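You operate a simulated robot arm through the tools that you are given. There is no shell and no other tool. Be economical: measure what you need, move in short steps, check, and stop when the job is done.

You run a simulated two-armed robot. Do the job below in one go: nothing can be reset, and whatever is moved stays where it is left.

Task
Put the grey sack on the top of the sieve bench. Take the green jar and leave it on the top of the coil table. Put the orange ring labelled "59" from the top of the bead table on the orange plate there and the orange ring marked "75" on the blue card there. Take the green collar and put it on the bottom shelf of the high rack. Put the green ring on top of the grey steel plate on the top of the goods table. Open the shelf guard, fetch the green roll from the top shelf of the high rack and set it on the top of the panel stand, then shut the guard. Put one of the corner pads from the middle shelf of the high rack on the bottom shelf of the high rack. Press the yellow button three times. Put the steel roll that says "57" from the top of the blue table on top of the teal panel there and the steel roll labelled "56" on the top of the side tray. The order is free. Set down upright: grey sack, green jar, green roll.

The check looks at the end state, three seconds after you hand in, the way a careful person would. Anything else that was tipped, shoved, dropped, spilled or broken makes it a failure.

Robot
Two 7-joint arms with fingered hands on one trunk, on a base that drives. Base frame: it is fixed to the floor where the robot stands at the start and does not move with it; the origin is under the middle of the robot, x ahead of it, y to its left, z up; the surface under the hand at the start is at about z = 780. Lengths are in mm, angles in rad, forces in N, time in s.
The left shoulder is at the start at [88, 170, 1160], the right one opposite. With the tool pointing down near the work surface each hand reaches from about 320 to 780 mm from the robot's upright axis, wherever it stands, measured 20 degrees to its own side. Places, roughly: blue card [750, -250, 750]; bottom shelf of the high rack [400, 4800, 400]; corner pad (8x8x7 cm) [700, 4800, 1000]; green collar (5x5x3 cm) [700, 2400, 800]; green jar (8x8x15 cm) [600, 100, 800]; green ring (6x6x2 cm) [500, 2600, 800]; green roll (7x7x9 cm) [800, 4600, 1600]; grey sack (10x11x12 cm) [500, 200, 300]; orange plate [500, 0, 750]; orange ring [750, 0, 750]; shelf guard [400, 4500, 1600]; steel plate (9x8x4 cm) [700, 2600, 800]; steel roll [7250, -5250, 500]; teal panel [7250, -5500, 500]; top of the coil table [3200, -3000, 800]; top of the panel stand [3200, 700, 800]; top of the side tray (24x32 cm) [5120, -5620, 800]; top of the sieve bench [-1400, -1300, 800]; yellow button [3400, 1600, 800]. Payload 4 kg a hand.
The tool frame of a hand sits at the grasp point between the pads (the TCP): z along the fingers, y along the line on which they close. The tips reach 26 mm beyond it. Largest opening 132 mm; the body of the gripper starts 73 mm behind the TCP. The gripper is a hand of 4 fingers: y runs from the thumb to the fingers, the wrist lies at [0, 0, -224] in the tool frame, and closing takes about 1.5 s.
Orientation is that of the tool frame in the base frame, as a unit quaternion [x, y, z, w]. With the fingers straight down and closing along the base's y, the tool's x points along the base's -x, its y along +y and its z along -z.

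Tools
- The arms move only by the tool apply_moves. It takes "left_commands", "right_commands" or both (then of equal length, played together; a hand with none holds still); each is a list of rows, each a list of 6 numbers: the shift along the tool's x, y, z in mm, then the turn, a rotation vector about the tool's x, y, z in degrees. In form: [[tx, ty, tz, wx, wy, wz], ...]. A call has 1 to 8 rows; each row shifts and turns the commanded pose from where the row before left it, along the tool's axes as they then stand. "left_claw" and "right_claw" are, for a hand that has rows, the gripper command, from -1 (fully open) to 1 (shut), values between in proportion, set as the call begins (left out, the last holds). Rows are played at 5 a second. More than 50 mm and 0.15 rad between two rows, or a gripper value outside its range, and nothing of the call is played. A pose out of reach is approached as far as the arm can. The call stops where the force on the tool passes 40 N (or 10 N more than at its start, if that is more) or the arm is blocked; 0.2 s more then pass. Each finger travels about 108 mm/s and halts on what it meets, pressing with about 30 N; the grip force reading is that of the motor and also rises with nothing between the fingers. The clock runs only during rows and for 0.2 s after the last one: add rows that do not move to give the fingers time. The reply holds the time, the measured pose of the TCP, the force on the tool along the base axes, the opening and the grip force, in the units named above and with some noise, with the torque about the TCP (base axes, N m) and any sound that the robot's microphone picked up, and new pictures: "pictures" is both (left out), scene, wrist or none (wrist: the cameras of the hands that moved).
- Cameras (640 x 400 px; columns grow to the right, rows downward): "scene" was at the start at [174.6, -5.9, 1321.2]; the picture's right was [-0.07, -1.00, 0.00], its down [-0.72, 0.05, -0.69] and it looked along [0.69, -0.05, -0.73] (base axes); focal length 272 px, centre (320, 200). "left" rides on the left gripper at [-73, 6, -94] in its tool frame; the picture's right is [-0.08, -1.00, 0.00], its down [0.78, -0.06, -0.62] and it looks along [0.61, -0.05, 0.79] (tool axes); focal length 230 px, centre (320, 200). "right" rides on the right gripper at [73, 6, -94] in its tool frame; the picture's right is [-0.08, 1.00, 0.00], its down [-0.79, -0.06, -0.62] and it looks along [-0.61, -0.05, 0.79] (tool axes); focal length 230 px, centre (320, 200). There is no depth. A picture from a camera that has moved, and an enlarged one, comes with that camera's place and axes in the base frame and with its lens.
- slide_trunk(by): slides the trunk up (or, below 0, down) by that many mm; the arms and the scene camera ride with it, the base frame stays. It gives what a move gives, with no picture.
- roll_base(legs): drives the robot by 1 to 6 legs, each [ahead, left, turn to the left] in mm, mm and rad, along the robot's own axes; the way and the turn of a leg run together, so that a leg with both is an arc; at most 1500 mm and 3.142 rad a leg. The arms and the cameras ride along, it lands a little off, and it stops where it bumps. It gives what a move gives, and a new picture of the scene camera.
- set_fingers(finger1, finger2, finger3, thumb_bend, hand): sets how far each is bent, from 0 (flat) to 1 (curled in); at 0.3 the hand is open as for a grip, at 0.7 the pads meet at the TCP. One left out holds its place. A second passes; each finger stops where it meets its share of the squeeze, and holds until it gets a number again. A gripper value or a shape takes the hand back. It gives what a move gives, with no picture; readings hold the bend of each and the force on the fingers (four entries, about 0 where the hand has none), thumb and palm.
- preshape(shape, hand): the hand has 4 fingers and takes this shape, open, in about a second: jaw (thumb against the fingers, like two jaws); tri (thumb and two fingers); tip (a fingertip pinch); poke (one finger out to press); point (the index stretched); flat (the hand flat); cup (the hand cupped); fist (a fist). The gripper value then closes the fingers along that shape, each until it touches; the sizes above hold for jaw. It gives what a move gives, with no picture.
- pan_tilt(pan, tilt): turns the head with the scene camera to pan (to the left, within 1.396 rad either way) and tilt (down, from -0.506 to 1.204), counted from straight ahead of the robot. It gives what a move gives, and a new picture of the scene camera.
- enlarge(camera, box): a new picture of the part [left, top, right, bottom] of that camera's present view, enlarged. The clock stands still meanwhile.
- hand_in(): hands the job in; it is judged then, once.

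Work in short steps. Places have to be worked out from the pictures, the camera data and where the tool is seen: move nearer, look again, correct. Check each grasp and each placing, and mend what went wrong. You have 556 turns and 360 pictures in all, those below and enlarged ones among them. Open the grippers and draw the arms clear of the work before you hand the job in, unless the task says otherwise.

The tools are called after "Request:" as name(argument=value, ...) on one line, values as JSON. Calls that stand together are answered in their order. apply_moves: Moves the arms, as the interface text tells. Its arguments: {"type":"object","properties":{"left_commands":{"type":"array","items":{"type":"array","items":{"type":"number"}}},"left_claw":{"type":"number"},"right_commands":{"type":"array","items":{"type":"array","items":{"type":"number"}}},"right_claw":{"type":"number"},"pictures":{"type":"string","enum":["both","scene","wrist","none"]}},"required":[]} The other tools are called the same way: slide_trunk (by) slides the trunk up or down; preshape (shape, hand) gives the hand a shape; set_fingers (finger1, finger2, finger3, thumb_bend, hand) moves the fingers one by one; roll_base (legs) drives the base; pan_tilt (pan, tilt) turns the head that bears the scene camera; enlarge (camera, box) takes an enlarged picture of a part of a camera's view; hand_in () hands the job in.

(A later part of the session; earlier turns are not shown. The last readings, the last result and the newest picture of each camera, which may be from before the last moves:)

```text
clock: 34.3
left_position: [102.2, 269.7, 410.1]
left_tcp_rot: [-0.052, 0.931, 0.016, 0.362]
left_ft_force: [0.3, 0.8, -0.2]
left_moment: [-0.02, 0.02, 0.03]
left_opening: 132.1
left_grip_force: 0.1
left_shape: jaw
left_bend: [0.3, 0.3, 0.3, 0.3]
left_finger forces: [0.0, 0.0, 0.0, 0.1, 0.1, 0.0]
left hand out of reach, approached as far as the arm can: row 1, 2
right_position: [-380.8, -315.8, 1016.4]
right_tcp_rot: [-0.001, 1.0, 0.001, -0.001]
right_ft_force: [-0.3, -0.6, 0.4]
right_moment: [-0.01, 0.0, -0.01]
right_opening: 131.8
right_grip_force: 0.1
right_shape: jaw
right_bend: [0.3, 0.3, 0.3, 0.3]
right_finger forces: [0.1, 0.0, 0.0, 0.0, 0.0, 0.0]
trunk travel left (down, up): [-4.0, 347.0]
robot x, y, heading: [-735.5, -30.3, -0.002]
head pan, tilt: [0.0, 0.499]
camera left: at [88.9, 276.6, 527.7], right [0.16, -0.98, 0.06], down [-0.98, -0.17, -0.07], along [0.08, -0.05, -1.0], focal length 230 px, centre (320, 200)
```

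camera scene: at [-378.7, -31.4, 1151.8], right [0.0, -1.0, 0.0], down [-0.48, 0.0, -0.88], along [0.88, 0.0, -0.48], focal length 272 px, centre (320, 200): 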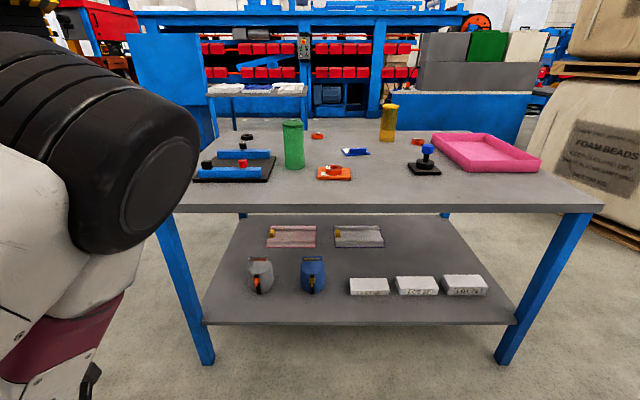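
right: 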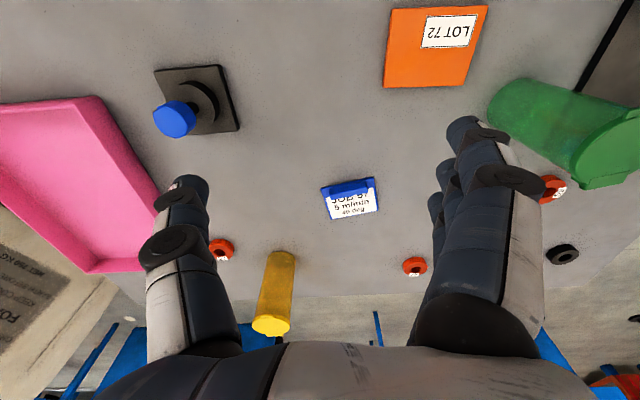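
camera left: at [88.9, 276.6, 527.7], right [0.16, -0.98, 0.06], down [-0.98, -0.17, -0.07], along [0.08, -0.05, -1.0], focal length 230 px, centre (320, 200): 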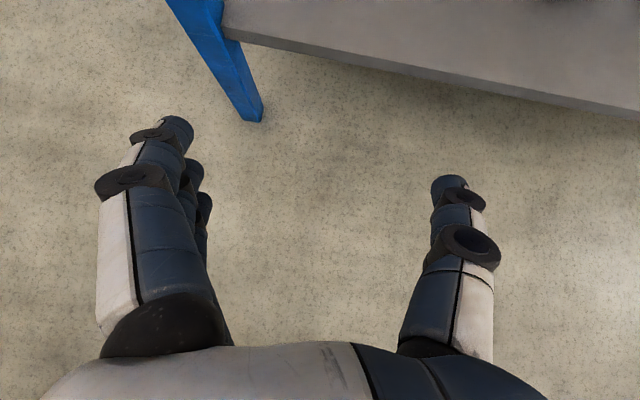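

Pose is fine (about 48° below horizontal). I drive the base so the hand comes under the table edge in line with the sack, stopping short of it.

Request:
roll_base(legs=[[200, -56, 0]])

Request:
apply_moves(left_commands=[[0, 0, 0, 0, 0, 0]], pictures="wrist")

```text
clock: 36.0
left_position: [301.2, 213.3, 408.6]
left_tcp_rot: [-0.051, 0.931, 0.016, 0.361]
left_ft_force: [0.8, 0.6, -0.4]
left_moment: [-0.04, -0.02, 0.0]
left_opening: 132.0
left_grip_force: 0.0
left_shape: jaw
left_bend: [0.3, 0.3, 0.3, 0.3]
left_finger forces: [0.1, 0.0, 0.0, 0.1, 0.1, 0.0]
right_position: [-181.3, -371.1, 1016.5]
right_tcp_rot: [0.0, 1.0, 0.002, 0.0]
right_ft_force: [-0.5, -0.1, -0.3]
right_moment: [-0.02, 0.0, -0.01]
right_opening: 132.0
right_grip_force: 0.0
right_shape: jaw
right_bend: [0.3, 0.3, 0.3, 0.3]
right_finger forces: [0.0, 0.0, 0.0, 0.0, 0.0, 0.0]
trunk travel left (down, up): [-4.0, 347.0]
robot x, y, heading: [-535.0, -88.7, -0.005]
head pan, tilt: [0.0, 0.499]
camera scene: at [-178.4, -87.5, 1151.6], right [0.0, -1.0, 0.0], down [-0.48, 0.0, -0.88], along [0.88, 0.0, -0.48], focal length 272 px, centre (320, 200)
```

scene: 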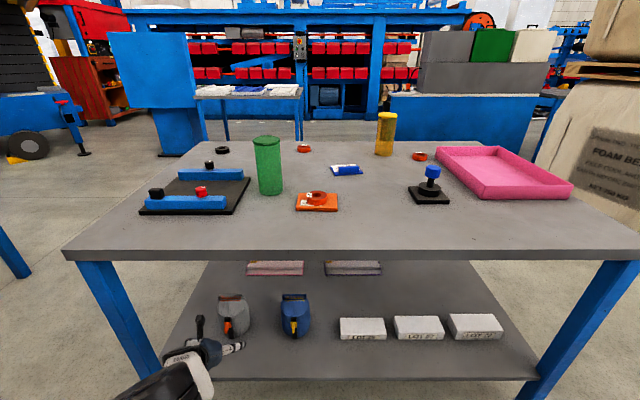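

```text
clock: 36.4
left_position: [299.7, 214.3, 409.5]
left_tcp_rot: [-0.051, 0.93, 0.016, 0.363]
left_ft_force: [-0.7, 0.4, -0.1]
left_moment: [0.01, -0.05, -0.02]
left_opening: 132.0
left_grip_force: 0.0
left_shape: jaw
left_bend: [0.3, 0.3, 0.3, 0.3]
left_finger forces: [0.1, 0.0, 0.1, 0.0, 0.0, 0.0]
right_position: [-179.9, -372.3, 1016.8]
right_tcp_rot: [-0.001, 1.0, 0.001, 0.0]
right_ft_force: [0.2, -0.4, 0.3]
right_moment: [0.0, -0.01, -0.01]
right_opening: 132.1
right_grip_force: 0.1
right_shape: jaw
right_bend: [0.3, 0.3, 0.3, 0.3]
right_finger forces: [0.0, 0.0, 0.0, 0.0, 0.0, 0.1]
trunk travel left (down, up): [-4.0, 347.0]
robot x, y, heading: [-534.5, -86.4, -0.004]
head pan, tilt: [0.0, 0.499]
camera left: at [288.7, 220.7, 527.5], right [0.16, -0.98, 0.06], down [-0.98, -0.17, -0.07], along [0.08, -0.05, -1.0], focal length 230 px, centre (320, 200)
```

left: 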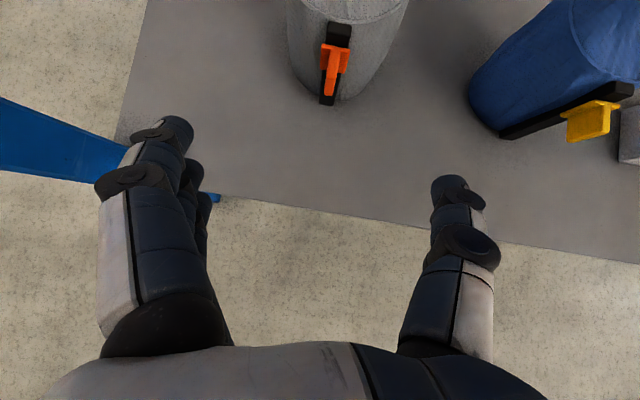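

From both views the shelf is at z≈270 and the sack centre near (470, 216). I lower the hand 75 mm to sack height.

Request:
apply_moves(left_commands=[[17, 0, 18.4, 0, 0, 0], [17, 0, 18.4, 0, 0, 0], [17, 0, 18.4, 0, 0, 0], [0, 0, 0, 0, 0, 0]], pictures="wrist")

```text
clock: 37.4
left_position: [298.9, 213.6, 360.7]
left_tcp_rot: [-0.053, 0.931, 0.015, 0.36]
left_ft_force: [-0.3, 0.1, 0.0]
left_moment: [-0.03, 0.01, 0.0]
left_opening: 132.0
left_grip_force: 0.1
left_shape: jaw
left_bend: [0.3, 0.3, 0.3, 0.3]
left_finger forces: [0.0, 0.0, 0.0, 0.0, 0.0, 0.0]
left hand out of reach, approached as far as the arm can: row 3
right_position: [-181.3, -371.4, 1016.2]
right_tcp_rot: [-0.001, 1.0, 0.002, 0.0]
right_ft_force: [1.1, 0.2, -0.1]
right_moment: [0.0, -0.02, 0.03]
right_opening: 131.8
right_grip_force: 0.0
right_shape: jaw
right_bend: [0.3, 0.3, 0.3, 0.3]
right_finger forces: [0.0, 0.0, 0.0, 0.1, 0.0, 0.0]
trunk travel left (down, up): [-4.0, 347.0]
robot x, y, heading: [-537.3, -88.5, 0.001]
head pan, tilt: [0.0, 0.499]
camera left: at [287.8, 221.6, 478.6], right [0.16, -0.98, 0.06], down [-0.98, -0.17, -0.07], along [0.08, -0.05, -1.0], focal length 230 px, centre (320, 200)
```

left: 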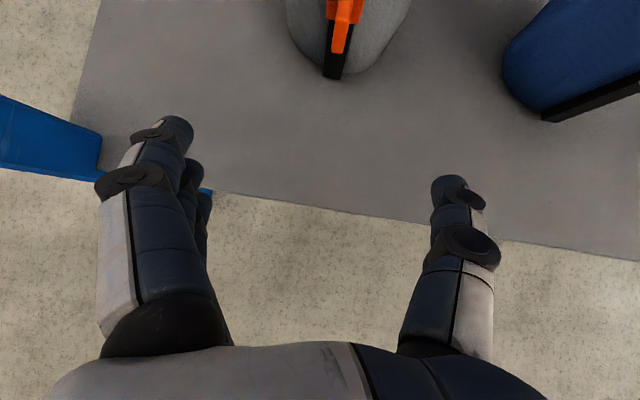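

I want it ~25 mm lower, so I make the hand a little steeper while lowering.

Request:
apply_moves(left_commands=[[0, 0, 0, 0, 8, 0], [10, 0, 10, 0, 0, 0], [7, 0, 8, 0, 0, 0], [0, 0, 0, 0, 0, 0]], pictures="none")

```text
clock: 38.4
left_position: [281.6, 203.0, 342.6]
left_tcp_rot: [-0.05, 0.942, 0.007, 0.331]
left_ft_force: [-0.9, 0.5, -0.3]
left_moment: [-0.01, -0.02, -0.03]
left_opening: 132.1
left_grip_force: 0.0
left_shape: jaw
left_bend: [0.3, 0.3, 0.3, 0.3]
left_finger forces: [0.1, 0.0, 0.1, 0.0, 0.0, 0.1]
left hand out of reach, approached as far as the arm can: row 1, 2, 3
right_position: [-180.9, -372.7, 1016.0]
right_tcp_rot: [-0.001, 1.0, 0.002, 0.0]
right_ft_force: [0.0, -0.2, 0.0]
right_moment: [0.01, 0.01, 0.02]
right_opening: 132.1
right_grip_force: 0.0
right_shape: jaw
right_bend: [0.3, 0.3, 0.3, 0.3]
right_finger forces: [0.1, 0.1, 0.0, 0.0, 0.1, 0.0]
trunk travel left (down, up): [-4.0, 347.0]
robot x, y, heading: [-536.2, -87.3, -0.001]
head pan, tilt: [0.0, 0.499]
```

Good at z=343. I drive forward 110 mm and 12 mm left, then look.

Request:
roll_base(legs=[[110, 12, 0]])

Request:
apply_moves(left_commands=[[0, 0, 0, 0, 0, 0]], pictures="wrist")

```text
clock: 39.6
left_position: [391.2, 213.9, 341.3]
left_tcp_rot: [-0.05, 0.942, 0.007, 0.332]
left_ft_force: [-0.2, 0.1, -0.2]
left_moment: [-0.02, -0.04, 0.01]
left_opening: 131.9
left_grip_force: 0.0
left_shape: jaw
left_bend: [0.3, 0.3, 0.3, 0.3]
left_finger forces: [0.0, 0.0, 0.1, 0.1, 0.0, 0.0]
right_position: [-69.9, -359.5, 1016.5]
right_tcp_rot: [-0.001, 1.0, 0.001, 0.0]
right_ft_force: [0.2, 0.3, 0.4]
right_moment: [0.0, 0.02, 0.01]
right_opening: 131.8
right_grip_force: 0.1
right_shape: jaw
right_bend: [0.3, 0.3, 0.3, 0.3]
right_finger forces: [0.0, 0.1, 0.0, 0.0, 0.1, 0.0]
trunk travel left (down, up): [-4.0, 347.0]
robot x, y, heading: [-425.7, -73.9, -0.006]
head pan, tilt: [0.0, 0.499]
camera scene: at [-68.1, -75.2, 1151.6], right [0.0, -1.0, 0.0], down [-0.48, 0.0, -0.88], along [0.88, 0.0, -0.48], focal length 272 px, centre (320, 200)
```

scene: 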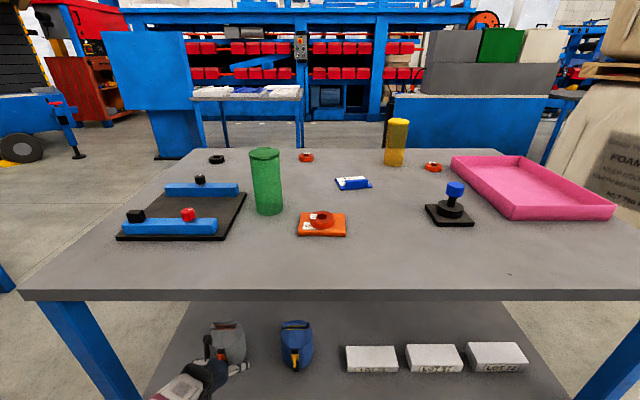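

```text
clock: 40.0
left_position: [391.0, 214.1, 343.1]
left_tcp_rot: [-0.05, 0.942, 0.007, 0.332]
left_ft_force: [0.5, 0.1, -0.5]
left_moment: [-0.02, 0.0, -0.03]
left_opening: 131.9
left_grip_force: 0.1
left_shape: jaw
left_bend: [0.3, 0.3, 0.3, 0.3]
left_finger forces: [0.1, 0.0, 0.0, 0.0, 0.0, 0.0]
right_position: [-70.7, -358.7, 1016.6]
right_tcp_rot: [-0.002, 1.0, 0.002, 0.0]
right_ft_force: [-0.4, -0.2, 0.5]
right_moment: [0.0, 0.04, 0.01]
right_opening: 132.1
right_grip_force: 0.1
right_shape: jaw
right_bend: [0.3, 0.3, 0.3, 0.3]
right_finger forces: [0.0, 0.1, 0.1, 0.1, 0.0, 0.0]
trunk travel left (down, up): [-4.0, 347.0]
robot x, y, heading: [-427.7, -72.3, -0.005]
head pan, tilt: [0.0, 0.499]
camera left: at [387.6, 224.0, 460.5], right [0.16, -0.98, 0.07], down [-0.99, -0.16, -0.01], along [0.02, -0.06, -1.0], focal length 230 px, centre (320, 200)
```

left: 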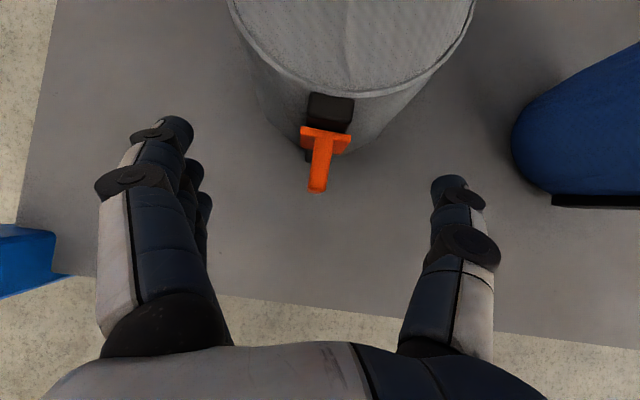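

The sack centre is near (482, 219), with the buckle prong sticking out toward the palm but below it. I drive 78 mm forward and 5 left.

Request:
roll_base(legs=[[78, 5, 0]])

Request:
apply_moves(left_commands=[[0, 0, 0, 0, 0, 0]], pictures="wrist")

```text
clock: 41.0
left_position: [468.9, 221.4, 341.7]
left_tcp_rot: [-0.051, 0.942, 0.008, 0.332]
left_ft_force: [-0.2, 0.1, 0.2]
left_moment: [0.02, -0.01, -0.02]
left_opening: 132.0
left_grip_force: 0.1
left_shape: jaw
left_bend: [0.3, 0.3, 0.3, 0.3]
left_finger forces: [0.0, 0.0, 0.0, 0.0, 0.0, 0.0]
right_position: [8.0, -353.6, 1017.5]
right_tcp_rot: [-0.002, 1.0, 0.002, 0.0]
right_ft_force: [-0.2, 0.4, -0.3]
right_moment: [0.03, 0.06, 0.01]
right_opening: 132.1
right_grip_force: 0.0
right_shape: jaw
right_bend: [0.3, 0.3, 0.3, 0.3]
right_finger forces: [0.0, 0.1, 0.0, 0.1, 0.0, 0.1]
trunk travel left (down, up): [-4.0, 347.0]
robot x, y, heading: [-349.2, -70.5, 0.001]
head pan, tilt: [0.0, 0.499]
camera scene: at [9.9, -70.1, 1151.6], right [0.0, -1.0, 0.0], down [-0.48, 0.0, -0.88], along [0.88, 0.0, -0.48], focal length 272 px, centre (320, 200)
```

scene: 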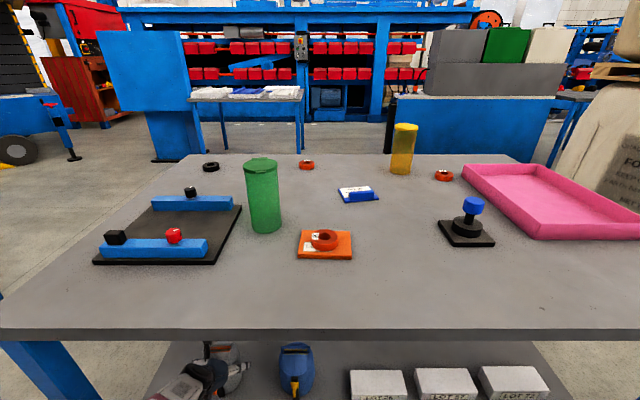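

```text
clock: 41.4
left_position: [468.2, 221.1, 341.6]
left_tcp_rot: [-0.052, 0.942, 0.009, 0.331]
left_ft_force: [-0.5, 0.1, -0.4]
left_moment: [0.0, -0.01, -0.02]
left_opening: 131.9
left_grip_force: 0.0
left_shape: jaw
left_bend: [0.3, 0.3, 0.3, 0.3]
left_finger forces: [0.0, 0.0, 0.1, 0.0, 0.0, 0.0]
right_position: [7.3, -355.2, 1017.4]
right_tcp_rot: [-0.002, 1.0, 0.001, 0.0]
right_ft_force: [0.0, -0.8, 0.3]
right_moment: [0.03, -0.04, 0.01]
right_opening: 131.9
right_grip_force: 0.0
right_shape: jaw
right_bend: [0.3, 0.3, 0.3, 0.3]
right_finger forces: [0.0, 0.1, 0.0, 0.0, 0.0, 0.0]
trunk travel left (down, up): [-4.0, 347.0]
robot x, y, heading: [-348.4, -70.8, -0.002]
head pan, tilt: [0.0, 0.499]
camera left: at [465.2, 229.7, 460.5], right [0.16, -0.98, 0.07], down [-0.99, -0.16, -0.01], along [0.02, -0.06, -1.0], focal length 230 px, centre (320, 200)
```

left: 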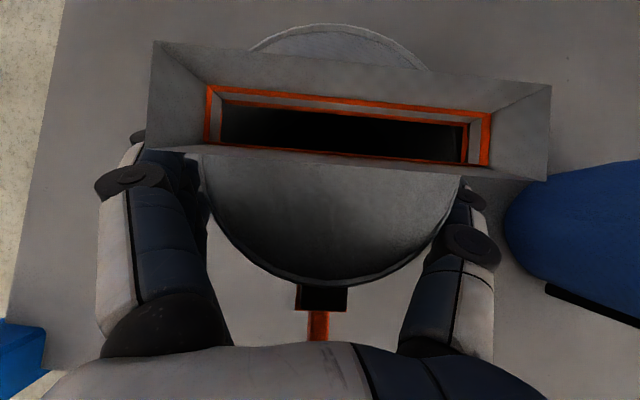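

The fingers straddle the body; its centre is about 15 mm ahead of the TCP. I creep 12 mm ahead, then close.

Request:
roll_base(legs=[[13, 0, 0]])

Request:
apply_moves(left_commands=[[0, 0, 0, 0, 0, 0], [0, 0, 0, 0, 0, 0], [0, 0, 0, 0, 0, 0], [0, 0, 0, 0, 0, 0], [0, 0, 0, 0, 0, 0]], left_claw=1, pictures="wrist")

```text
clock: 42.2
left_position: [482.8, 221.3, 341.1]
left_tcp_rot: [-0.052, 0.942, 0.008, 0.332]
left_ft_force: [-1.0, -0.7, 0.6]
left_moment: [-0.01, 0.01, 0.02]
left_opening: 131.9
left_grip_force: 0.1
left_shape: jaw
left_bend: [0.3, 0.3, 0.3, 0.3]
left_finger forces: [0.0, 0.0, 0.0, 0.1, 0.6, 0.1]
right_position: [21.4, -353.7, 1017.5]
right_tcp_rot: [-0.002, 1.0, 0.002, 0.0]
right_ft_force: [-0.8, 0.2, 1.0]
right_moment: [0.01, 0.01, 0.03]
right_opening: 132.0
right_grip_force: 0.1
right_shape: jaw
right_bend: [0.3, 0.3, 0.3, 0.3]
right_finger forces: [0.1, 0.0, 0.0, 0.0, 0.0, 0.0]
trunk travel left (down, up): [-4.0, 347.0]
robot x, y, heading: [-335.7, -69.8, -0.001]
head pan, tilt: [0.0, 0.499]
camera scene: at [22.6, -70.2, 1151.7], right [0.0, -1.0, 0.0], down [-0.48, 0.0, -0.88], along [0.88, 0.0, -0.48], focal length 272 px, centre (320, 200)
```

scene: 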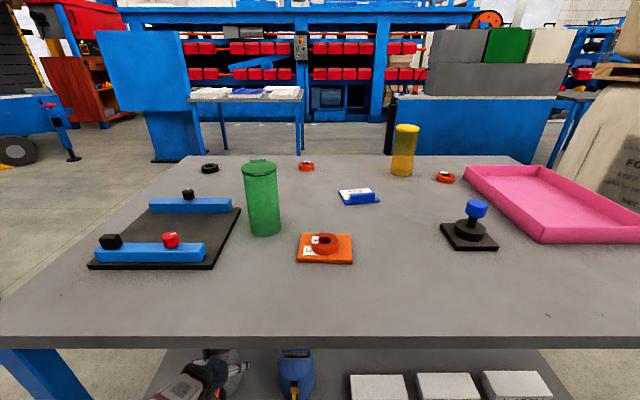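

```text
clock: 43.4
left_position: [482.3, 219.5, 342.5]
left_tcp_rot: [-0.051, 0.942, 0.008, 0.332]
left_ft_force: [-1.8, -1.6, 0.2]
left_moment: [0.08, 0.02, -0.03]
left_opening: 92.0
left_grip_force: 30.1
left_shape: jaw
left_bend: [0.67, 0.68, 0.7, 0.64]
left_finger forces: [8.8, 8.7, 8.8, 0.0, 27.5, 0.0]
right_position: [20.1, -354.1, 1017.6]
right_tcp_rot: [-0.002, 1.0, 0.002, 0.0]
right_ft_force: [0.3, 0.5, -0.3]
right_moment: [-0.01, 0.02, 0.01]
right_opening: 132.0
right_grip_force: 0.1
right_shape: jaw
right_bend: [0.3, 0.3, 0.3, 0.3]
right_finger forces: [0.0, 0.1, 0.0, 0.1, 0.0, 0.0]
trunk travel left (down, up): [-4.0, 347.0]
robot x, y, heading: [-334.9, -69.6, 0.003]
head pan, tilt: [0.0, 0.499]
camera left: at [478.3, 229.5, 460.6], right [0.16, -0.98, 0.07], down [-0.99, -0.16, -0.01], along [0.02, -0.06, -1.0], focal length 230 px, centre (320, 200)
```

left: 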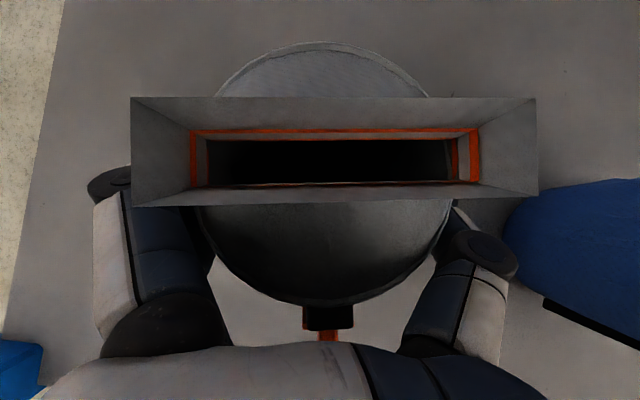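

Gripped at 92 mm with 27 N. I lift the sack about 60 mm and check.

Request:
apply_moves(left_commands=[[-12.5, 0, -15.6, 0, 0, 0], [-12.5, 0, -15.6, 0, 0, 0], [-12.5, 0, -15.6, 0, 0, 0], [0, 0, 0, 0, 0, 0]], pictures="wrist")

```text
clock: 44.4
left_position: [476.0, 223.0, 395.0]
left_tcp_rot: [-0.053, 0.944, 0.008, 0.327]
left_ft_force: [0.2, -0.3, -4.4]
left_moment: [-0.03, 0.02, 0.01]
left_opening: 92.0
left_grip_force: 30.0
left_shape: jaw
left_bend: [0.67, 0.68, 0.7, 0.64]
left_finger forces: [9.4, 9.1, 9.7, 0.1, 28.3, 0.0]
left hand out of reach, approached as far as the arm can: row 1
right_position: [20.1, -353.1, 1016.7]
right_tcp_rot: [-0.002, 1.0, 0.001, -0.001]
right_ft_force: [-0.1, -0.5, 0.7]
right_moment: [0.0, 0.02, -0.01]
right_opening: 131.8
right_grip_force: 0.0
right_shape: jaw
right_bend: [0.3, 0.3, 0.3, 0.3]
right_finger forces: [0.0, 0.1, 0.0, 0.1, 0.0, 0.0]
trunk travel left (down, up): [-4.0, 347.0]
robot x, y, heading: [-337.5, -71.8, 0.001]
head pan, tilt: [0.0, 0.499]
camera left: at [472.6, 232.6, 514.0], right [0.16, -0.98, 0.07], down [-0.99, -0.16, 0.0], along [0.01, -0.07, -1.0], focal length 230 px, centre (320, 200)
```

left: 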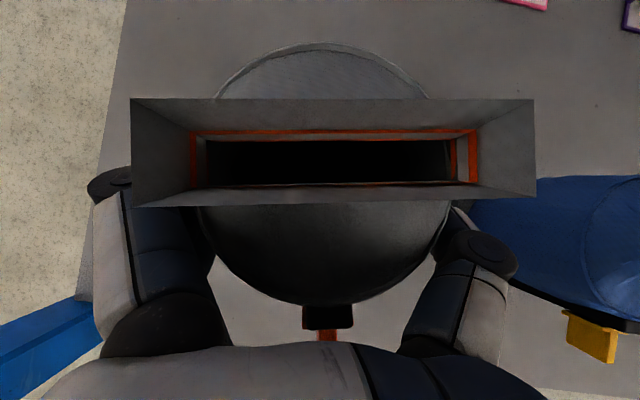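

The sack is off the shelf (4.4 N). I back out from under the table.

Request:
roll_base(legs=[[-560, 0, 0]])

Request:
slide_trunk(by=170)

```text
clock: 45.0
left_position: [474.6, 224.4, 396.1]
left_tcp_rot: [-0.052, 0.944, 0.008, 0.326]
left_ft_force: [0.2, 0.1, -4.1]
left_moment: [0.02, 0.04, -0.02]
left_opening: 91.9
left_grip_force: 30.1
left_shape: jaw
left_bend: [0.67, 0.68, 0.7, 0.64]
left_finger forces: [9.5, 9.1, 9.6, 0.1, 28.3, 0.0]
right_position: [21.1, -353.0, 1017.2]
right_tcp_rot: [-0.004, 1.0, 0.002, 0.0]
right_ft_force: [0.4, -0.2, -0.8]
right_moment: [0.0, -0.02, -0.01]
right_opening: 131.9
right_grip_force: 0.0
right_shape: jaw
right_bend: [0.3, 0.3, 0.3, 0.3]
right_finger forces: [0.0, 0.0, 0.0, 0.0, 0.1, 0.0]
trunk travel left (down, up): [-4.0, 347.0]
robot x, y, heading: [-336.7, -69.3, -0.003]
head pan, tilt: [0.0, 0.499]
stopped in leg 1: the robot was blocked; the commanded pose is now the measured one
camera scene: at [21.5, -69.4, 1151.9], right [0.0, -1.0, 0.0], down [-0.48, 0.0, -0.88], along [0.88, 0.0, -0.48], focal length 272 px, centre (320, 200)
```

scene: 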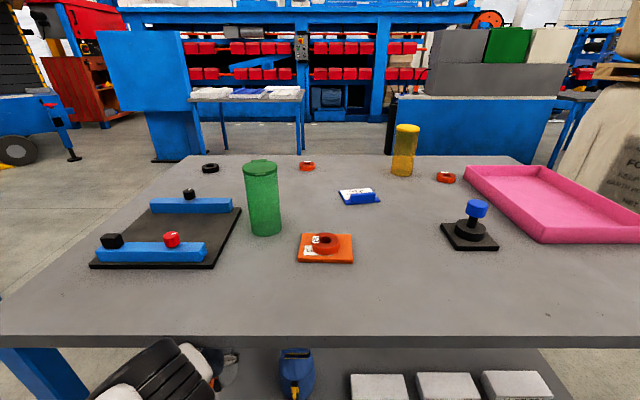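

```text
clock: 46.3
left_position: [413.7, 231.3, 505.7]
left_tcp_rot: [-0.058, 0.947, 0.014, 0.316]
left_ft_force: [-0.3, 0.8, -3.9]
left_moment: [0.0, 0.03, -0.03]
left_opening: 92.1
left_grip_force: 30.2
left_shape: jaw
left_bend: [0.67, 0.68, 0.7, 0.64]
left_finger forces: [9.2, 9.3, 9.7, 0.0, 28.1, 0.1]
right_position: [7.8, -351.5, 1140.2]
right_tcp_rot: [-0.003, 1.0, 0.001, 0.017]
right_ft_force: [-0.2, -0.3, 0.0]
right_moment: [0.03, 0.0, -0.02]
right_opening: 131.8
right_grip_force: 0.1
right_shape: jaw
right_bend: [0.3, 0.3, 0.3, 0.3]
right_finger forces: [0.1, 0.1, 0.0, 0.0, 0.1, 0.1]
trunk travel left (down, up): [-116.0, 235.0]
robot x, y, heading: [-336.3, -67.6, 0.003]
head pan, tilt: [0.0, 0.499]
stopped: the arm was blocked; the commanded pose is now the measured one
```

The drive was blocked, and my trunk lift then stopped too. I lower the trunk back and look at the left arm against the table.

Request:
slide_trunk(by=-110)

Request:
pan_tilt(pan=0.5, tilt=0.95)

```text
clock: 47.7
left_position: [418.6, 281.5, 395.7]
left_tcp_rot: [-0.08, 0.944, 0.036, 0.317]
left_ft_force: [0.5, 0.5, -4.4]
left_moment: [-0.02, 0.01, 0.03]
left_opening: 92.3
left_grip_force: 30.1
left_shape: jaw
left_bend: [0.67, 0.68, 0.69, 0.64]
left_finger forces: [9.7, 9.8, 9.9, 0.0, 29.5, 0.1]
right_position: [18.5, -351.5, 1019.3]
right_tcp_rot: [-0.004, 1.0, 0.002, 0.002]
right_ft_force: [0.0, -0.6, 0.1]
right_moment: [0.03, -0.05, 0.03]
right_opening: 132.1
right_grip_force: 0.1
right_shape: jaw
right_bend: [0.3, 0.3, 0.3, 0.3]
right_finger forces: [0.0, 0.1, 0.0, 0.1, 0.0, 0.1]
trunk travel left (down, up): [-6.0, 345.0]
robot x, y, heading: [-338.4, -67.0, -0.001]
head pan, tilt: [0.0, 0.499]
```

```text
clock: 48.6
left_position: [415.5, 281.1, 390.1]
left_tcp_rot: [-0.078, 0.946, 0.037, 0.313]
left_ft_force: [0.5, 0.1, -5.4]
left_moment: [-0.03, 0.03, -0.05]
left_opening: 92.1
left_grip_force: 30.2
left_shape: jaw
left_bend: [0.67, 0.68, 0.69, 0.64]
left_finger forces: [9.8, 9.8, 9.8, 0.0, 29.5, 0.1]
right_position: [20.3, -351.5, 1019.2]
right_tcp_rot: [-0.004, 1.0, 0.002, 0.001]
right_ft_force: [-0.4, 0.5, -0.2]
right_moment: [-0.01, 0.01, 0.01]
right_opening: 132.1
right_grip_force: 0.0
right_shape: jaw
right_bend: [0.3, 0.3, 0.3, 0.3]
right_finger forces: [0.0, 0.0, 0.0, 0.0, 0.1, 0.1]
trunk travel left (down, up): [-6.0, 345.0]
robot x, y, heading: [-338.0, -69.8, 0.006]
head pan, tilt: [0.499, 0.949]
camera scene: at [-6.9, -33.6, 1115.9], right [0.48, -0.88, 0.0], down [-0.71, -0.39, -0.58], along [0.51, 0.28, -0.81], focal length 272 px, centre (320, 200)
```

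scene: 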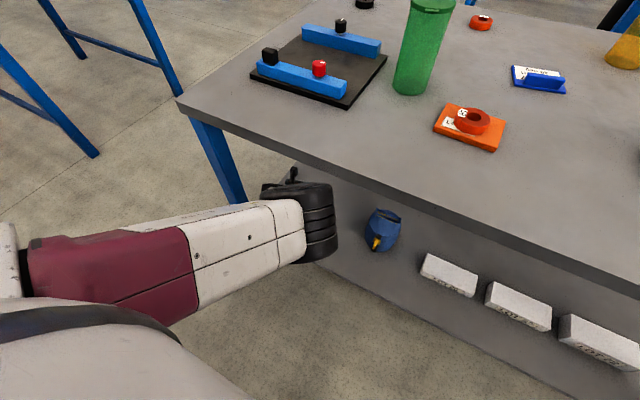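

The elbow sits close in front of the table edge and may have been touching it. Now there looks to be a gap; I try backing 100 mm.

Request:
roll_base(legs=[[-100, 0, 0]])

```text
clock: 49.8
left_position: [313.5, 279.8, 388.7]
left_tcp_rot: [-0.077, 0.946, 0.038, 0.312]
left_ft_force: [0.7, -0.2, -4.7]
left_moment: [-0.03, 0.0, 0.0]
left_opening: 92.0
left_grip_force: 30.1
left_shape: jaw
left_bend: [0.67, 0.68, 0.69, 0.64]
left_finger forces: [9.7, 9.8, 9.8, 0.0, 29.6, 0.0]
right_position: [-79.1, -353.2, 1019.6]
right_tcp_rot: [-0.004, 1.0, 0.002, 0.0]
right_ft_force: [0.3, -0.2, 0.5]
right_moment: [0.01, 0.02, -0.01]
right_opening: 131.8
right_grip_force: 0.0
right_shape: jaw
right_bend: [0.3, 0.3, 0.3, 0.3]
right_finger forces: [0.0, 0.0, 0.0, 0.0, 0.0, 0.1]
trunk travel left (down, up): [-6.0, 345.0]
robot x, y, heading: [-436.4, -71.6, 0.006]
head pan, tilt: [0.499, 0.949]
camera scene: at [-107.2, -33.9, 1116.1], right [0.48, -0.88, 0.0], down [-0.71, -0.39, -0.58], along [0.51, 0.28, -0.81], focal length 272 px, centre (320, 200)
```

scene: 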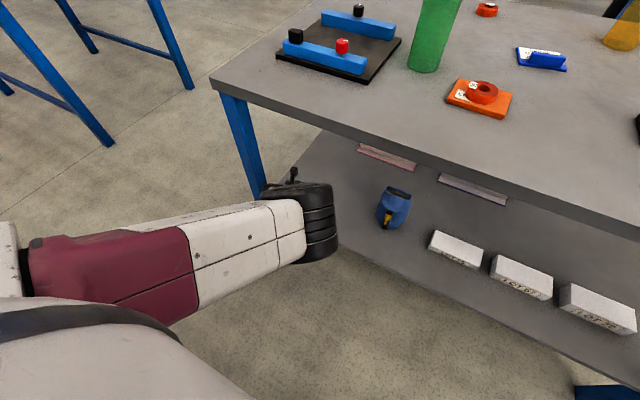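

It moves freely now. I back out another 380 mm.

Request:
roll_base(legs=[[-380, 0, 0]])

```text
clock: 52.2
left_position: [-68.5, 285.3, 390.0]
left_tcp_rot: [-0.081, 0.946, 0.04, 0.311]
left_ft_force: [-0.1, -0.1, -4.5]
left_moment: [-0.01, -0.02, 0.01]
left_opening: 92.0
left_grip_force: 30.0
left_shape: jaw
left_bend: [0.67, 0.68, 0.69, 0.64]
left_finger forces: [9.7, 9.8, 9.8, 0.0, 29.5, 0.1]
right_position: [-462.0, -353.5, 1020.2]
right_tcp_rot: [-0.003, 1.0, 0.001, 0.0]
right_ft_force: [0.0, 0.3, -0.5]
right_moment: [0.03, 0.0, -0.01]
right_opening: 131.8
right_grip_force: 0.2
right_shape: jaw
right_bend: [0.3, 0.3, 0.3, 0.3]
right_finger forces: [0.0, 0.0, 0.1, 0.1, 0.1, 0.0]
trunk travel left (down, up): [-6.0, 345.0]
robot x, y, heading: [-813.0, -69.0, 0.004]
head pan, tilt: [0.499, 0.949]
camera scene: at [-488.5, -35.0, 1116.0], right [0.48, -0.88, 0.0], down [-0.71, -0.39, -0.58], along [0.51, 0.28, -0.81], focal length 272 px, centre (320, 200)
```

scene: 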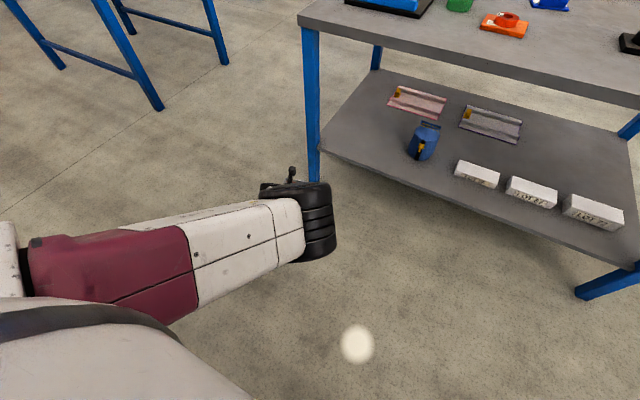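

Clear of the table. I raise the trunk back up.

Request:
slide_trunk(by=172)

```text
clock: 54.1
left_position: [-11.8, 286.3, 695.9]
left_tcp_rot: [-0.083, 0.911, 0.032, 0.403]
left_ft_force: [-0.3, -0.1, -4.9]
left_moment: [-0.03, 0.06, -0.02]
left_opening: 92.0
left_grip_force: 30.2
left_shape: jaw
left_bend: [0.67, 0.68, 0.69, 0.64]
left_finger forces: [9.5, 9.8, 9.9, 0.0, 29.1, 0.0]
right_position: [-460.2, -352.7, 1191.4]
right_tcp_rot: [-0.003, 1.0, 0.004, 0.0]
right_ft_force: [-0.1, 0.3, -0.1]
right_moment: [-0.01, -0.01, 0.05]
right_opening: 131.7
right_grip_force: 0.0
right_shape: jaw
right_bend: [0.3, 0.3, 0.3, 0.3]
right_finger forces: [0.0, 0.0, 0.0, 0.1, 0.0, 0.0]
trunk travel left (down, up): [-178.0, 173.0]
robot x, y, heading: [-818.3, -69.1, 0.006]
head pan, tilt: [0.499, 0.949]
```

The hand rides at z=696 with the sack held. I bring the sack higher and closer before driving.

Request:
apply_moves(left_commands=[[-15, 1.1, -45.5, 0, 0, 0], [-15, 1.1, -45.5, 0, 0, 0], [-15, 1.1, -45.5, 0, 0, 0], [-15, 1.1, -45.5, 0, 0, 0], [-15, 1.1, -45.5, 0, 0, 0], [-15, 1.1, -45.5, 0, 0, 0], [0, 0, 0, 0, 0, 0]], pictures="none")

Request:
roll_base(legs=[[0, 0, -2.0]])

Request:
pan_tilt(pan=0, tilt=0.45)

```text
clock: 55.9
left_position: [-162.7, 297.6, 938.4]
left_tcp_rot: [-0.121, 0.91, 0.029, 0.395]
left_ft_force: [0.6, 0.3, -4.6]
left_moment: [0.01, 0.04, -0.01]
left_opening: 91.8
left_grip_force: 30.1
left_shape: jaw
left_bend: [0.67, 0.68, 0.69, 0.64]
left_finger forces: [9.4, 9.5, 10.0, 0.1, 28.7, 0.0]
right_position: [-461.2, -352.6, 1192.4]
right_tcp_rot: [-0.004, 1.0, 0.003, 0.001]
right_ft_force: [0.4, 0.0, 1.2]
right_moment: [0.01, 0.01, 0.04]
right_opening: 132.3
right_grip_force: 0.0
right_shape: jaw
right_bend: [0.3, 0.3, 0.3, 0.3]
right_finger forces: [0.1, 0.0, 0.0, 0.0, 0.0, 0.0]
trunk travel left (down, up): [-178.0, 173.0]
robot x, y, heading: [-816.5, -73.1, 0.004]
head pan, tilt: [0.499, 0.949]
stopped in row 7 (left hand): the arm was blocked; the commanded pose is now the measured one
```

```text
clock: 59.2
left_position: [-208.4, -525.6, 934.9]
left_tcp_rot: [0.398, 0.828, -0.196, 0.343]
left_ft_force: [-0.3, -0.4, -4.8]
left_moment: [0.06, 0.05, 0.01]
left_opening: 91.8
left_grip_force: 29.9
left_shape: jaw
left_bend: [0.67, 0.68, 0.69, 0.64]
left_finger forces: [9.5, 9.8, 10.1, 0.0, 28.8, 0.0]
right_position: [-923.3, -509.1, 1195.9]
right_tcp_rot: [0.546, 0.838, -0.006, -0.004]
right_ft_force: [3.3, 0.2, 1.7]
right_moment: [-0.06, 0.36, -0.04]
right_opening: 132.0
right_grip_force: 0.1
right_shape: jaw
right_bend: [0.3, 0.3, 0.3, 0.3]
right_finger forces: [0.0, 0.0, 0.1, 0.1, 0.0, 0.0]
trunk travel left (down, up): [-178.0, 173.0]
robot x, y, heading: [-813.3, -69.8, -1.165]
head pan, tilt: [0.499, 0.949]
stopped in leg 1: the robot was blocked; the commanded pose is now the measured one
camera scene: at [-711.8, -199.3, 1314.7], right [-0.62, -0.79, 0.01], down [-0.64, 0.5, -0.58], along [0.45, -0.36, -0.82], focal length 272 px, centre (320, 200)
```

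scene: 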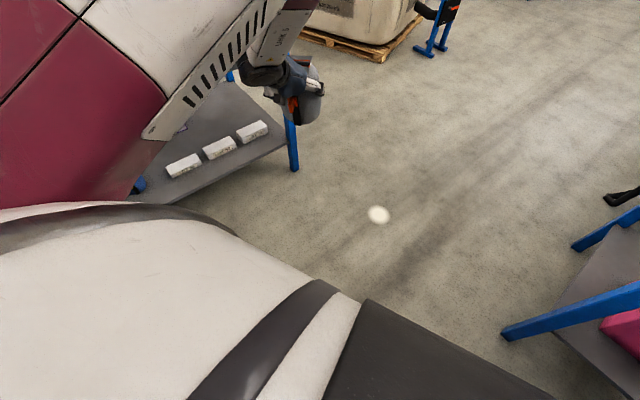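

```text
clock: 60.1
left_position: [-211.8, -526.9, 933.3]
left_tcp_rot: [0.399, 0.828, -0.196, 0.343]
left_ft_force: [0.7, 0.0, -4.4]
left_moment: [0.08, 0.04, -0.02]
left_opening: 92.0
left_grip_force: 30.0
left_shape: jaw
left_bend: [0.67, 0.68, 0.69, 0.64]
left_finger forces: [9.4, 9.7, 9.9, 0.1, 28.8, 0.0]
right_position: [-924.2, -508.0, 1194.1]
right_tcp_rot: [0.547, 0.837, -0.006, -0.006]
right_ft_force: [0.5, -0.3, 0.4]
right_moment: [0.03, -0.01, -0.01]
right_opening: 131.8
right_grip_force: 0.0
right_shape: jaw
right_bend: [0.3, 0.3, 0.3, 0.3]
right_finger forces: [0.1, 0.1, 0.0, 0.0, 0.1, 0.1]
trunk travel left (down, up): [-178.0, 173.0]
robot x, y, heading: [-816.2, -73.0, -1.165]
head pan, tilt: [0.0, 0.45]
camera scene: at [-732.1, -239.5, 1356.1], right [-0.92, -0.39, 0.01], down [-0.18, 0.4, -0.9], along [0.35, -0.83, -0.44], focal length 272 px, centre (320, 200)
```

scene: 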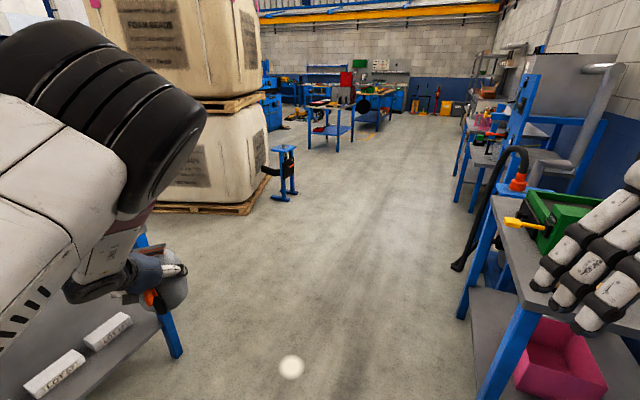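

The turn was stopped with a light touch on the right hand. I look to the right to see what's there.

Request:
pan_tilt(pan=-0.8, tilt=0.45)

```text
clock: 61.2
left_position: [-211.2, -527.4, 933.5]
left_tcp_rot: [0.399, 0.828, -0.196, 0.343]
left_ft_force: [-0.2, 0.0, -5.1]
left_moment: [0.06, 0.06, 0.02]
left_opening: 91.8
left_grip_force: 29.9
left_shape: jaw
left_bend: [0.67, 0.68, 0.69, 0.64]
left_finger forces: [9.4, 9.6, 9.9, 0.0, 28.9, 0.0]
right_position: [-924.1, -508.0, 1194.4]
right_tcp_rot: [0.547, 0.837, -0.006, -0.005]
right_ft_force: [0.3, 0.5, 0.0]
right_moment: [-0.01, -0.02, -0.01]
right_opening: 131.9
right_grip_force: 0.0
right_shape: jaw
right_bend: [0.3, 0.3, 0.3, 0.3]
right_finger forces: [0.1, 0.0, 0.1, 0.0, 0.0, 0.1]
trunk travel left (down, up): [-178.0, 173.0]
robot x, y, heading: [-818.1, -73.2, -1.161]
head pan, tilt: [-0.799, 0.45]
camera scene: at [-803.8, -239.8, 1356.7], right [-0.92, 0.38, 0.01], down [0.16, 0.4, -0.9], along [-0.35, -0.83, -0.43], focal length 272 px, centre (320, 200)
```

scene: 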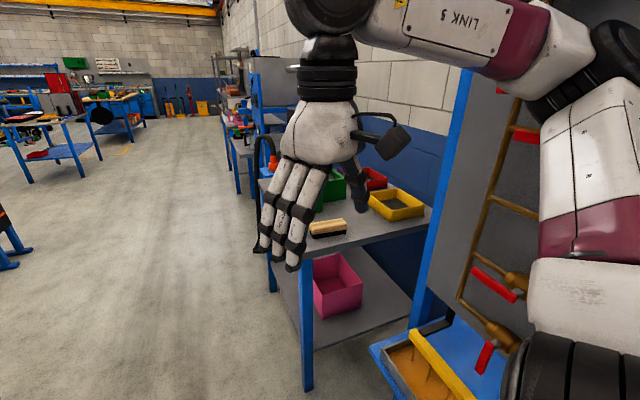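

My right elbow met the pipe board near the left wall. I drive sideways away from it, toward the open floor.

Request:
roll_base(legs=[[0, 280, 0]])

```text
clock: 62.1
left_position: [-201.8, -521.4, 933.5]
left_tcp_rot: [0.397, 0.829, -0.194, 0.344]
left_ft_force: [-0.4, -0.4, -4.2]
left_moment: [0.1, 0.04, 0.01]
left_opening: 92.0
left_grip_force: 30.1
left_shape: jaw
left_bend: [0.67, 0.68, 0.69, 0.64]
left_finger forces: [9.6, 9.8, 9.9, 0.1, 28.9, 0.0]
right_position: [-916.4, -506.0, 1193.3]
right_tcp_rot: [0.546, 0.838, -0.004, -0.004]
right_ft_force: [-1.7, -0.5, -0.4]
right_moment: [0.07, -0.15, 0.02]
right_opening: 131.8
right_grip_force: 0.1
right_shape: jaw
right_bend: [0.3, 0.3, 0.3, 0.3]
right_finger forces: [0.1, 0.1, 0.0, 0.0, 0.1, 0.0]
trunk travel left (down, up): [-178.0, 173.0]
robot x, y, heading: [-810.1, -64.8, -1.163]
head pan, tilt: [-0.799, 0.45]
stopped in leg 1: the robot was blocked; the commanded pose is now the measured one
camera scene: at [-796.8, -236.3, 1356.7], right [-0.92, 0.38, 0.01], down [0.16, 0.4, -0.9], along [-0.35, -0.83, -0.43], focal length 272 px, centre (320, 200)
```

scene: 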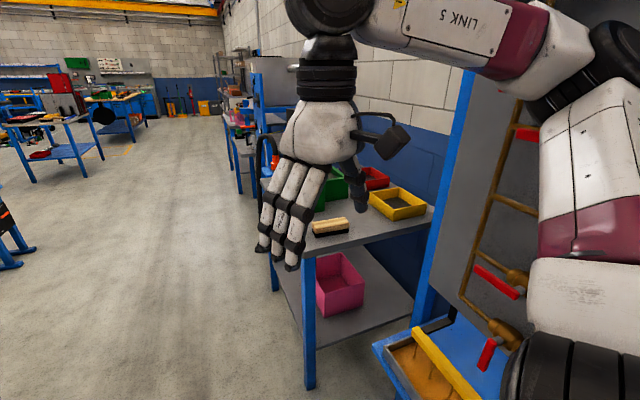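

Still blocked after 10 mm; maybe the contact is elsewhere. I look to the left and back.

Request:
pan_tilt(pan=1.39, tilt=0.6)

Request:
pan_tilt(pan=-1.39, tilt=0.5)

```text
clock: 64.2
left_position: [-202.7, -522.9, 934.6]
left_tcp_rot: [0.398, 0.828, -0.195, 0.344]
left_ft_force: [0.3, -0.7, -4.8]
left_moment: [0.07, 0.01, 0.01]
left_opening: 92.0
left_grip_force: 30.4
left_shape: jaw
left_bend: [0.67, 0.68, 0.69, 0.64]
left_finger forces: [9.4, 9.8, 10.1, 0.0, 28.9, 0.0]
right_position: [-917.1, -506.0, 1194.8]
right_tcp_rot: [0.547, 0.837, -0.003, -0.004]
right_ft_force: [0.2, -0.5, -0.2]
right_moment: [0.0, -0.01, -0.01]
right_opening: 131.8
right_grip_force: 0.1
right_shape: jaw
right_bend: [0.3, 0.3, 0.3, 0.3]
right_finger forces: [0.0, 0.1, 0.0, 0.0, 0.1, 0.1]
trunk travel left (down, up): [-178.0, 173.0]
robot x, y, heading: [-807.1, -67.6, -1.172]
head pan, tilt: [1.389, 0.6]
camera scene: at [-676.1, -131.8, 1342.3], right [0.22, -0.97, 0.0], down [-0.56, -0.13, -0.82], along [0.8, 0.18, -0.57], focal length 272 px, centre (320, 200)
```

scene: 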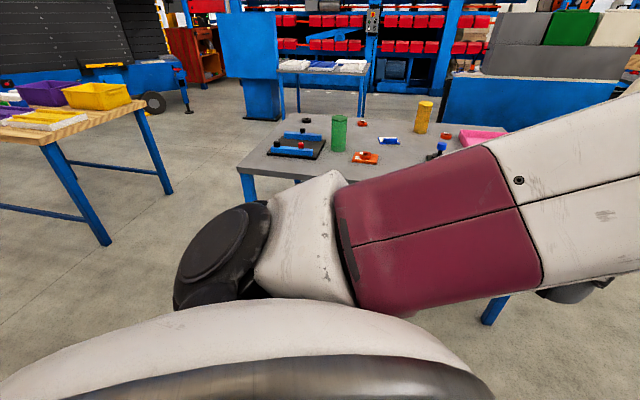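

```text
clock: 66.7
left_position: [-202.5, -522.4, 935.0]
left_tcp_rot: [0.399, 0.827, -0.195, 0.344]
left_ft_force: [0.1, 0.0, -5.1]
left_moment: [0.02, 0.06, -0.02]
left_opening: 92.1
left_grip_force: 30.0
left_shape: jaw
left_bend: [0.67, 0.68, 0.69, 0.64]
left_finger forces: [9.5, 9.7, 9.9, 0.0, 28.9, 0.0]
right_position: [-916.7, -504.3, 1193.5]
right_tcp_rot: [0.548, 0.837, -0.003, -0.004]
right_ft_force: [-0.2, -0.1, -0.1]
right_moment: [0.0, -0.03, 0.01]
right_opening: 131.8
right_grip_force: 0.0
right_shape: jaw
right_bend: [0.3, 0.3, 0.3, 0.3]
right_finger forces: [0.0, 0.1, 0.0, 0.0, 0.1, 0.0]
trunk travel left (down, up): [-178.0, 173.0]
robot x, y, heading: [-806.2, -66.0, -1.156]
head pan, tilt: [-1.389, 0.499]
camera scene: at [-837.6, -201.7, 1352.5], right [-0.56, 0.83, 0.0], down [0.39, 0.26, -0.88], along [-0.73, -0.49, -0.47], focal length 272 px, centre (320, 200)
```

scene: 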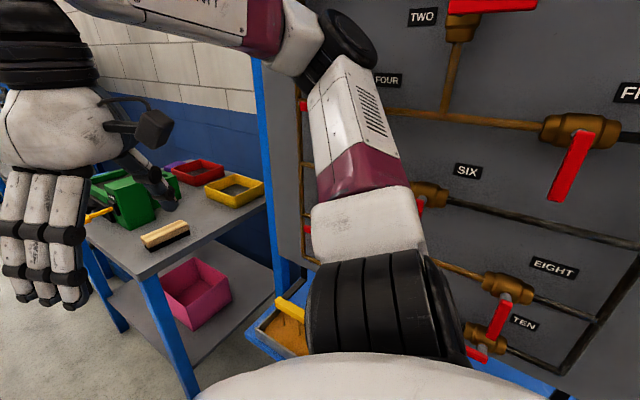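

The right elbow is against the valve board. I undo the motion by turning back to the left.

Request:
roll_base(legs=[[0, 0, 0.25]])

```text
clock: 67.4
left_position: [-197.2, -511.2, 934.9]
left_tcp_rot: [0.391, 0.831, -0.191, 0.345]
left_ft_force: [-0.6, 0.8, -4.8]
left_moment: [0.07, 0.06, 0.03]
left_opening: 92.0
left_grip_force: 30.0
left_shape: jaw
left_bend: [0.67, 0.68, 0.69, 0.64]
left_finger forces: [9.7, 9.5, 9.6, 0.0, 28.4, 0.1]
right_position: [-912.0, -507.1, 1192.9]
right_tcp_rot: [0.54, 0.842, -0.003, -0.001]
right_ft_force: [0.3, 0.1, -0.3]
right_moment: [0.02, -0.01, -0.01]
right_opening: 131.8
right_grip_force: 0.1
right_shape: jaw
right_bend: [0.3, 0.3, 0.3, 0.3]
right_finger forces: [0.0, 0.0, 0.0, 0.0, 0.1, 0.0]
trunk travel left (down, up): [-178.0, 173.0]
robot x, y, heading: [-804.2, -66.6, -1.145]
head pan, tilt: [-1.389, 0.499]
stopped in leg 1: the robot was blocked; the commanded pose is now the measured one
camera scene: at [-837.8, -200.9, 1352.2], right [-0.57, 0.82, 0.0], down [0.39, 0.27, -0.88], along [-0.72, -0.5, -0.47], focal length 272 px, centre (320, 200)
```

scene: 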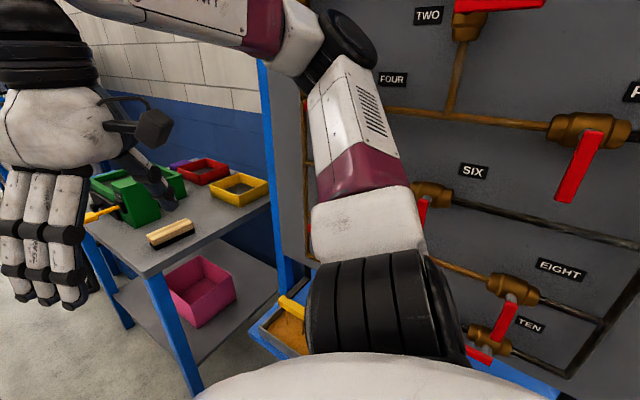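

The contact persists; I extend the right hand forward and lower so its elbow folds in away from the board.

Request:
apply_moves(right_commands=[[-25, 10, 10, 0, 0, 0], [-25, 10, 10, 0, 0, 0], [-25, 10, 10, 0, 0, 0], [-25, 10, 10, 0, 0, 0], [-25, 10, 10, 0, 0, 0], [-25, 10, 10, 0, 0, 0]], pictures="scene")

```text
clock: 68.8
left_position: [-199.4, -513.0, 935.8]
left_tcp_rot: [0.392, 0.831, -0.19, 0.347]
left_ft_force: [0.1, -0.6, -4.6]
left_moment: [0.06, 0.04, 0.03]
left_opening: 91.9
left_grip_force: 29.8
left_shape: jaw
left_bend: [0.67, 0.68, 0.69, 0.64]
left_finger forces: [9.5, 9.5, 9.5, 0.1, 28.4, 0.0]
right_position: [-799.0, -621.5, 1132.9]
right_tcp_rot: [0.54, 0.842, 0.0, -0.001]
right_ft_force: [0.2, -0.6, -0.4]
right_moment: [0.02, 0.03, -0.04]
right_opening: 131.8
right_grip_force: 0.1
right_shape: jaw
right_bend: [0.3, 0.3, 0.3, 0.3]
right_finger forces: [0.0, 0.1, 0.0, 0.0, 0.1, 0.0]
trunk travel left (down, up): [-178.0, 173.0]
robot x, y, heading: [-803.9, -66.7, -1.151]
head pan, tilt: [-1.389, 0.499]
camera scene: at [-841.8, -204.1, 1351.8], right [-0.57, 0.82, 0.0], down [0.39, 0.27, -0.88], along [-0.72, -0.5, -0.48], focal length 272 px, centre (320, 200)
```

scene: 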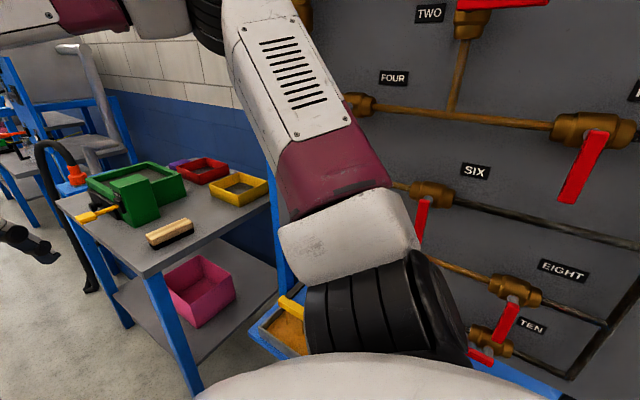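

The elbow folded in. I try moving straight away from the board (+x).

Request:
roll_base(legs=[[60, 138, 0]])

```text
clock: 70.7
left_position: [-48.5, -510.0, 936.4]
left_tcp_rot: [0.392, 0.83, -0.191, 0.347]
left_ft_force: [0.2, -0.3, -4.8]
left_moment: [0.08, 0.02, 0.0]
left_opening: 91.9
left_grip_force: 29.7
left_shape: jaw
left_bend: [0.67, 0.68, 0.69, 0.64]
left_finger forces: [9.5, 9.4, 9.4, 0.0, 28.4, 0.0]
right_position: [-649.7, -617.5, 1132.6]
right_tcp_rot: [0.541, 0.841, -0.002, 0.0]
right_ft_force: [-0.2, -0.1, -1.0]
right_moment: [0.0, 0.0, 0.01]
right_opening: 131.8
right_grip_force: 0.0
right_shape: jaw
right_bend: [0.3, 0.3, 0.3, 0.3]
right_finger forces: [0.0, 0.0, 0.1, 0.0, 0.0, 0.1]
trunk travel left (down, up): [-178.0, 173.0]
robot x, y, heading: [-653.4, -63.5, -1.15]
head pan, tilt: [-1.389, 0.499]
camera scene: at [-691.4, -200.6, 1352.0], right [-0.57, 0.82, 0.0], down [0.39, 0.27, -0.88], along [-0.72, -0.5, -0.48], focal length 272 px, centre (320, 200)
```

scene: 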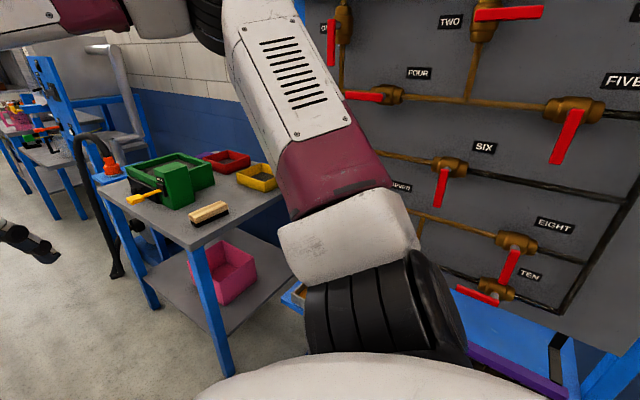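

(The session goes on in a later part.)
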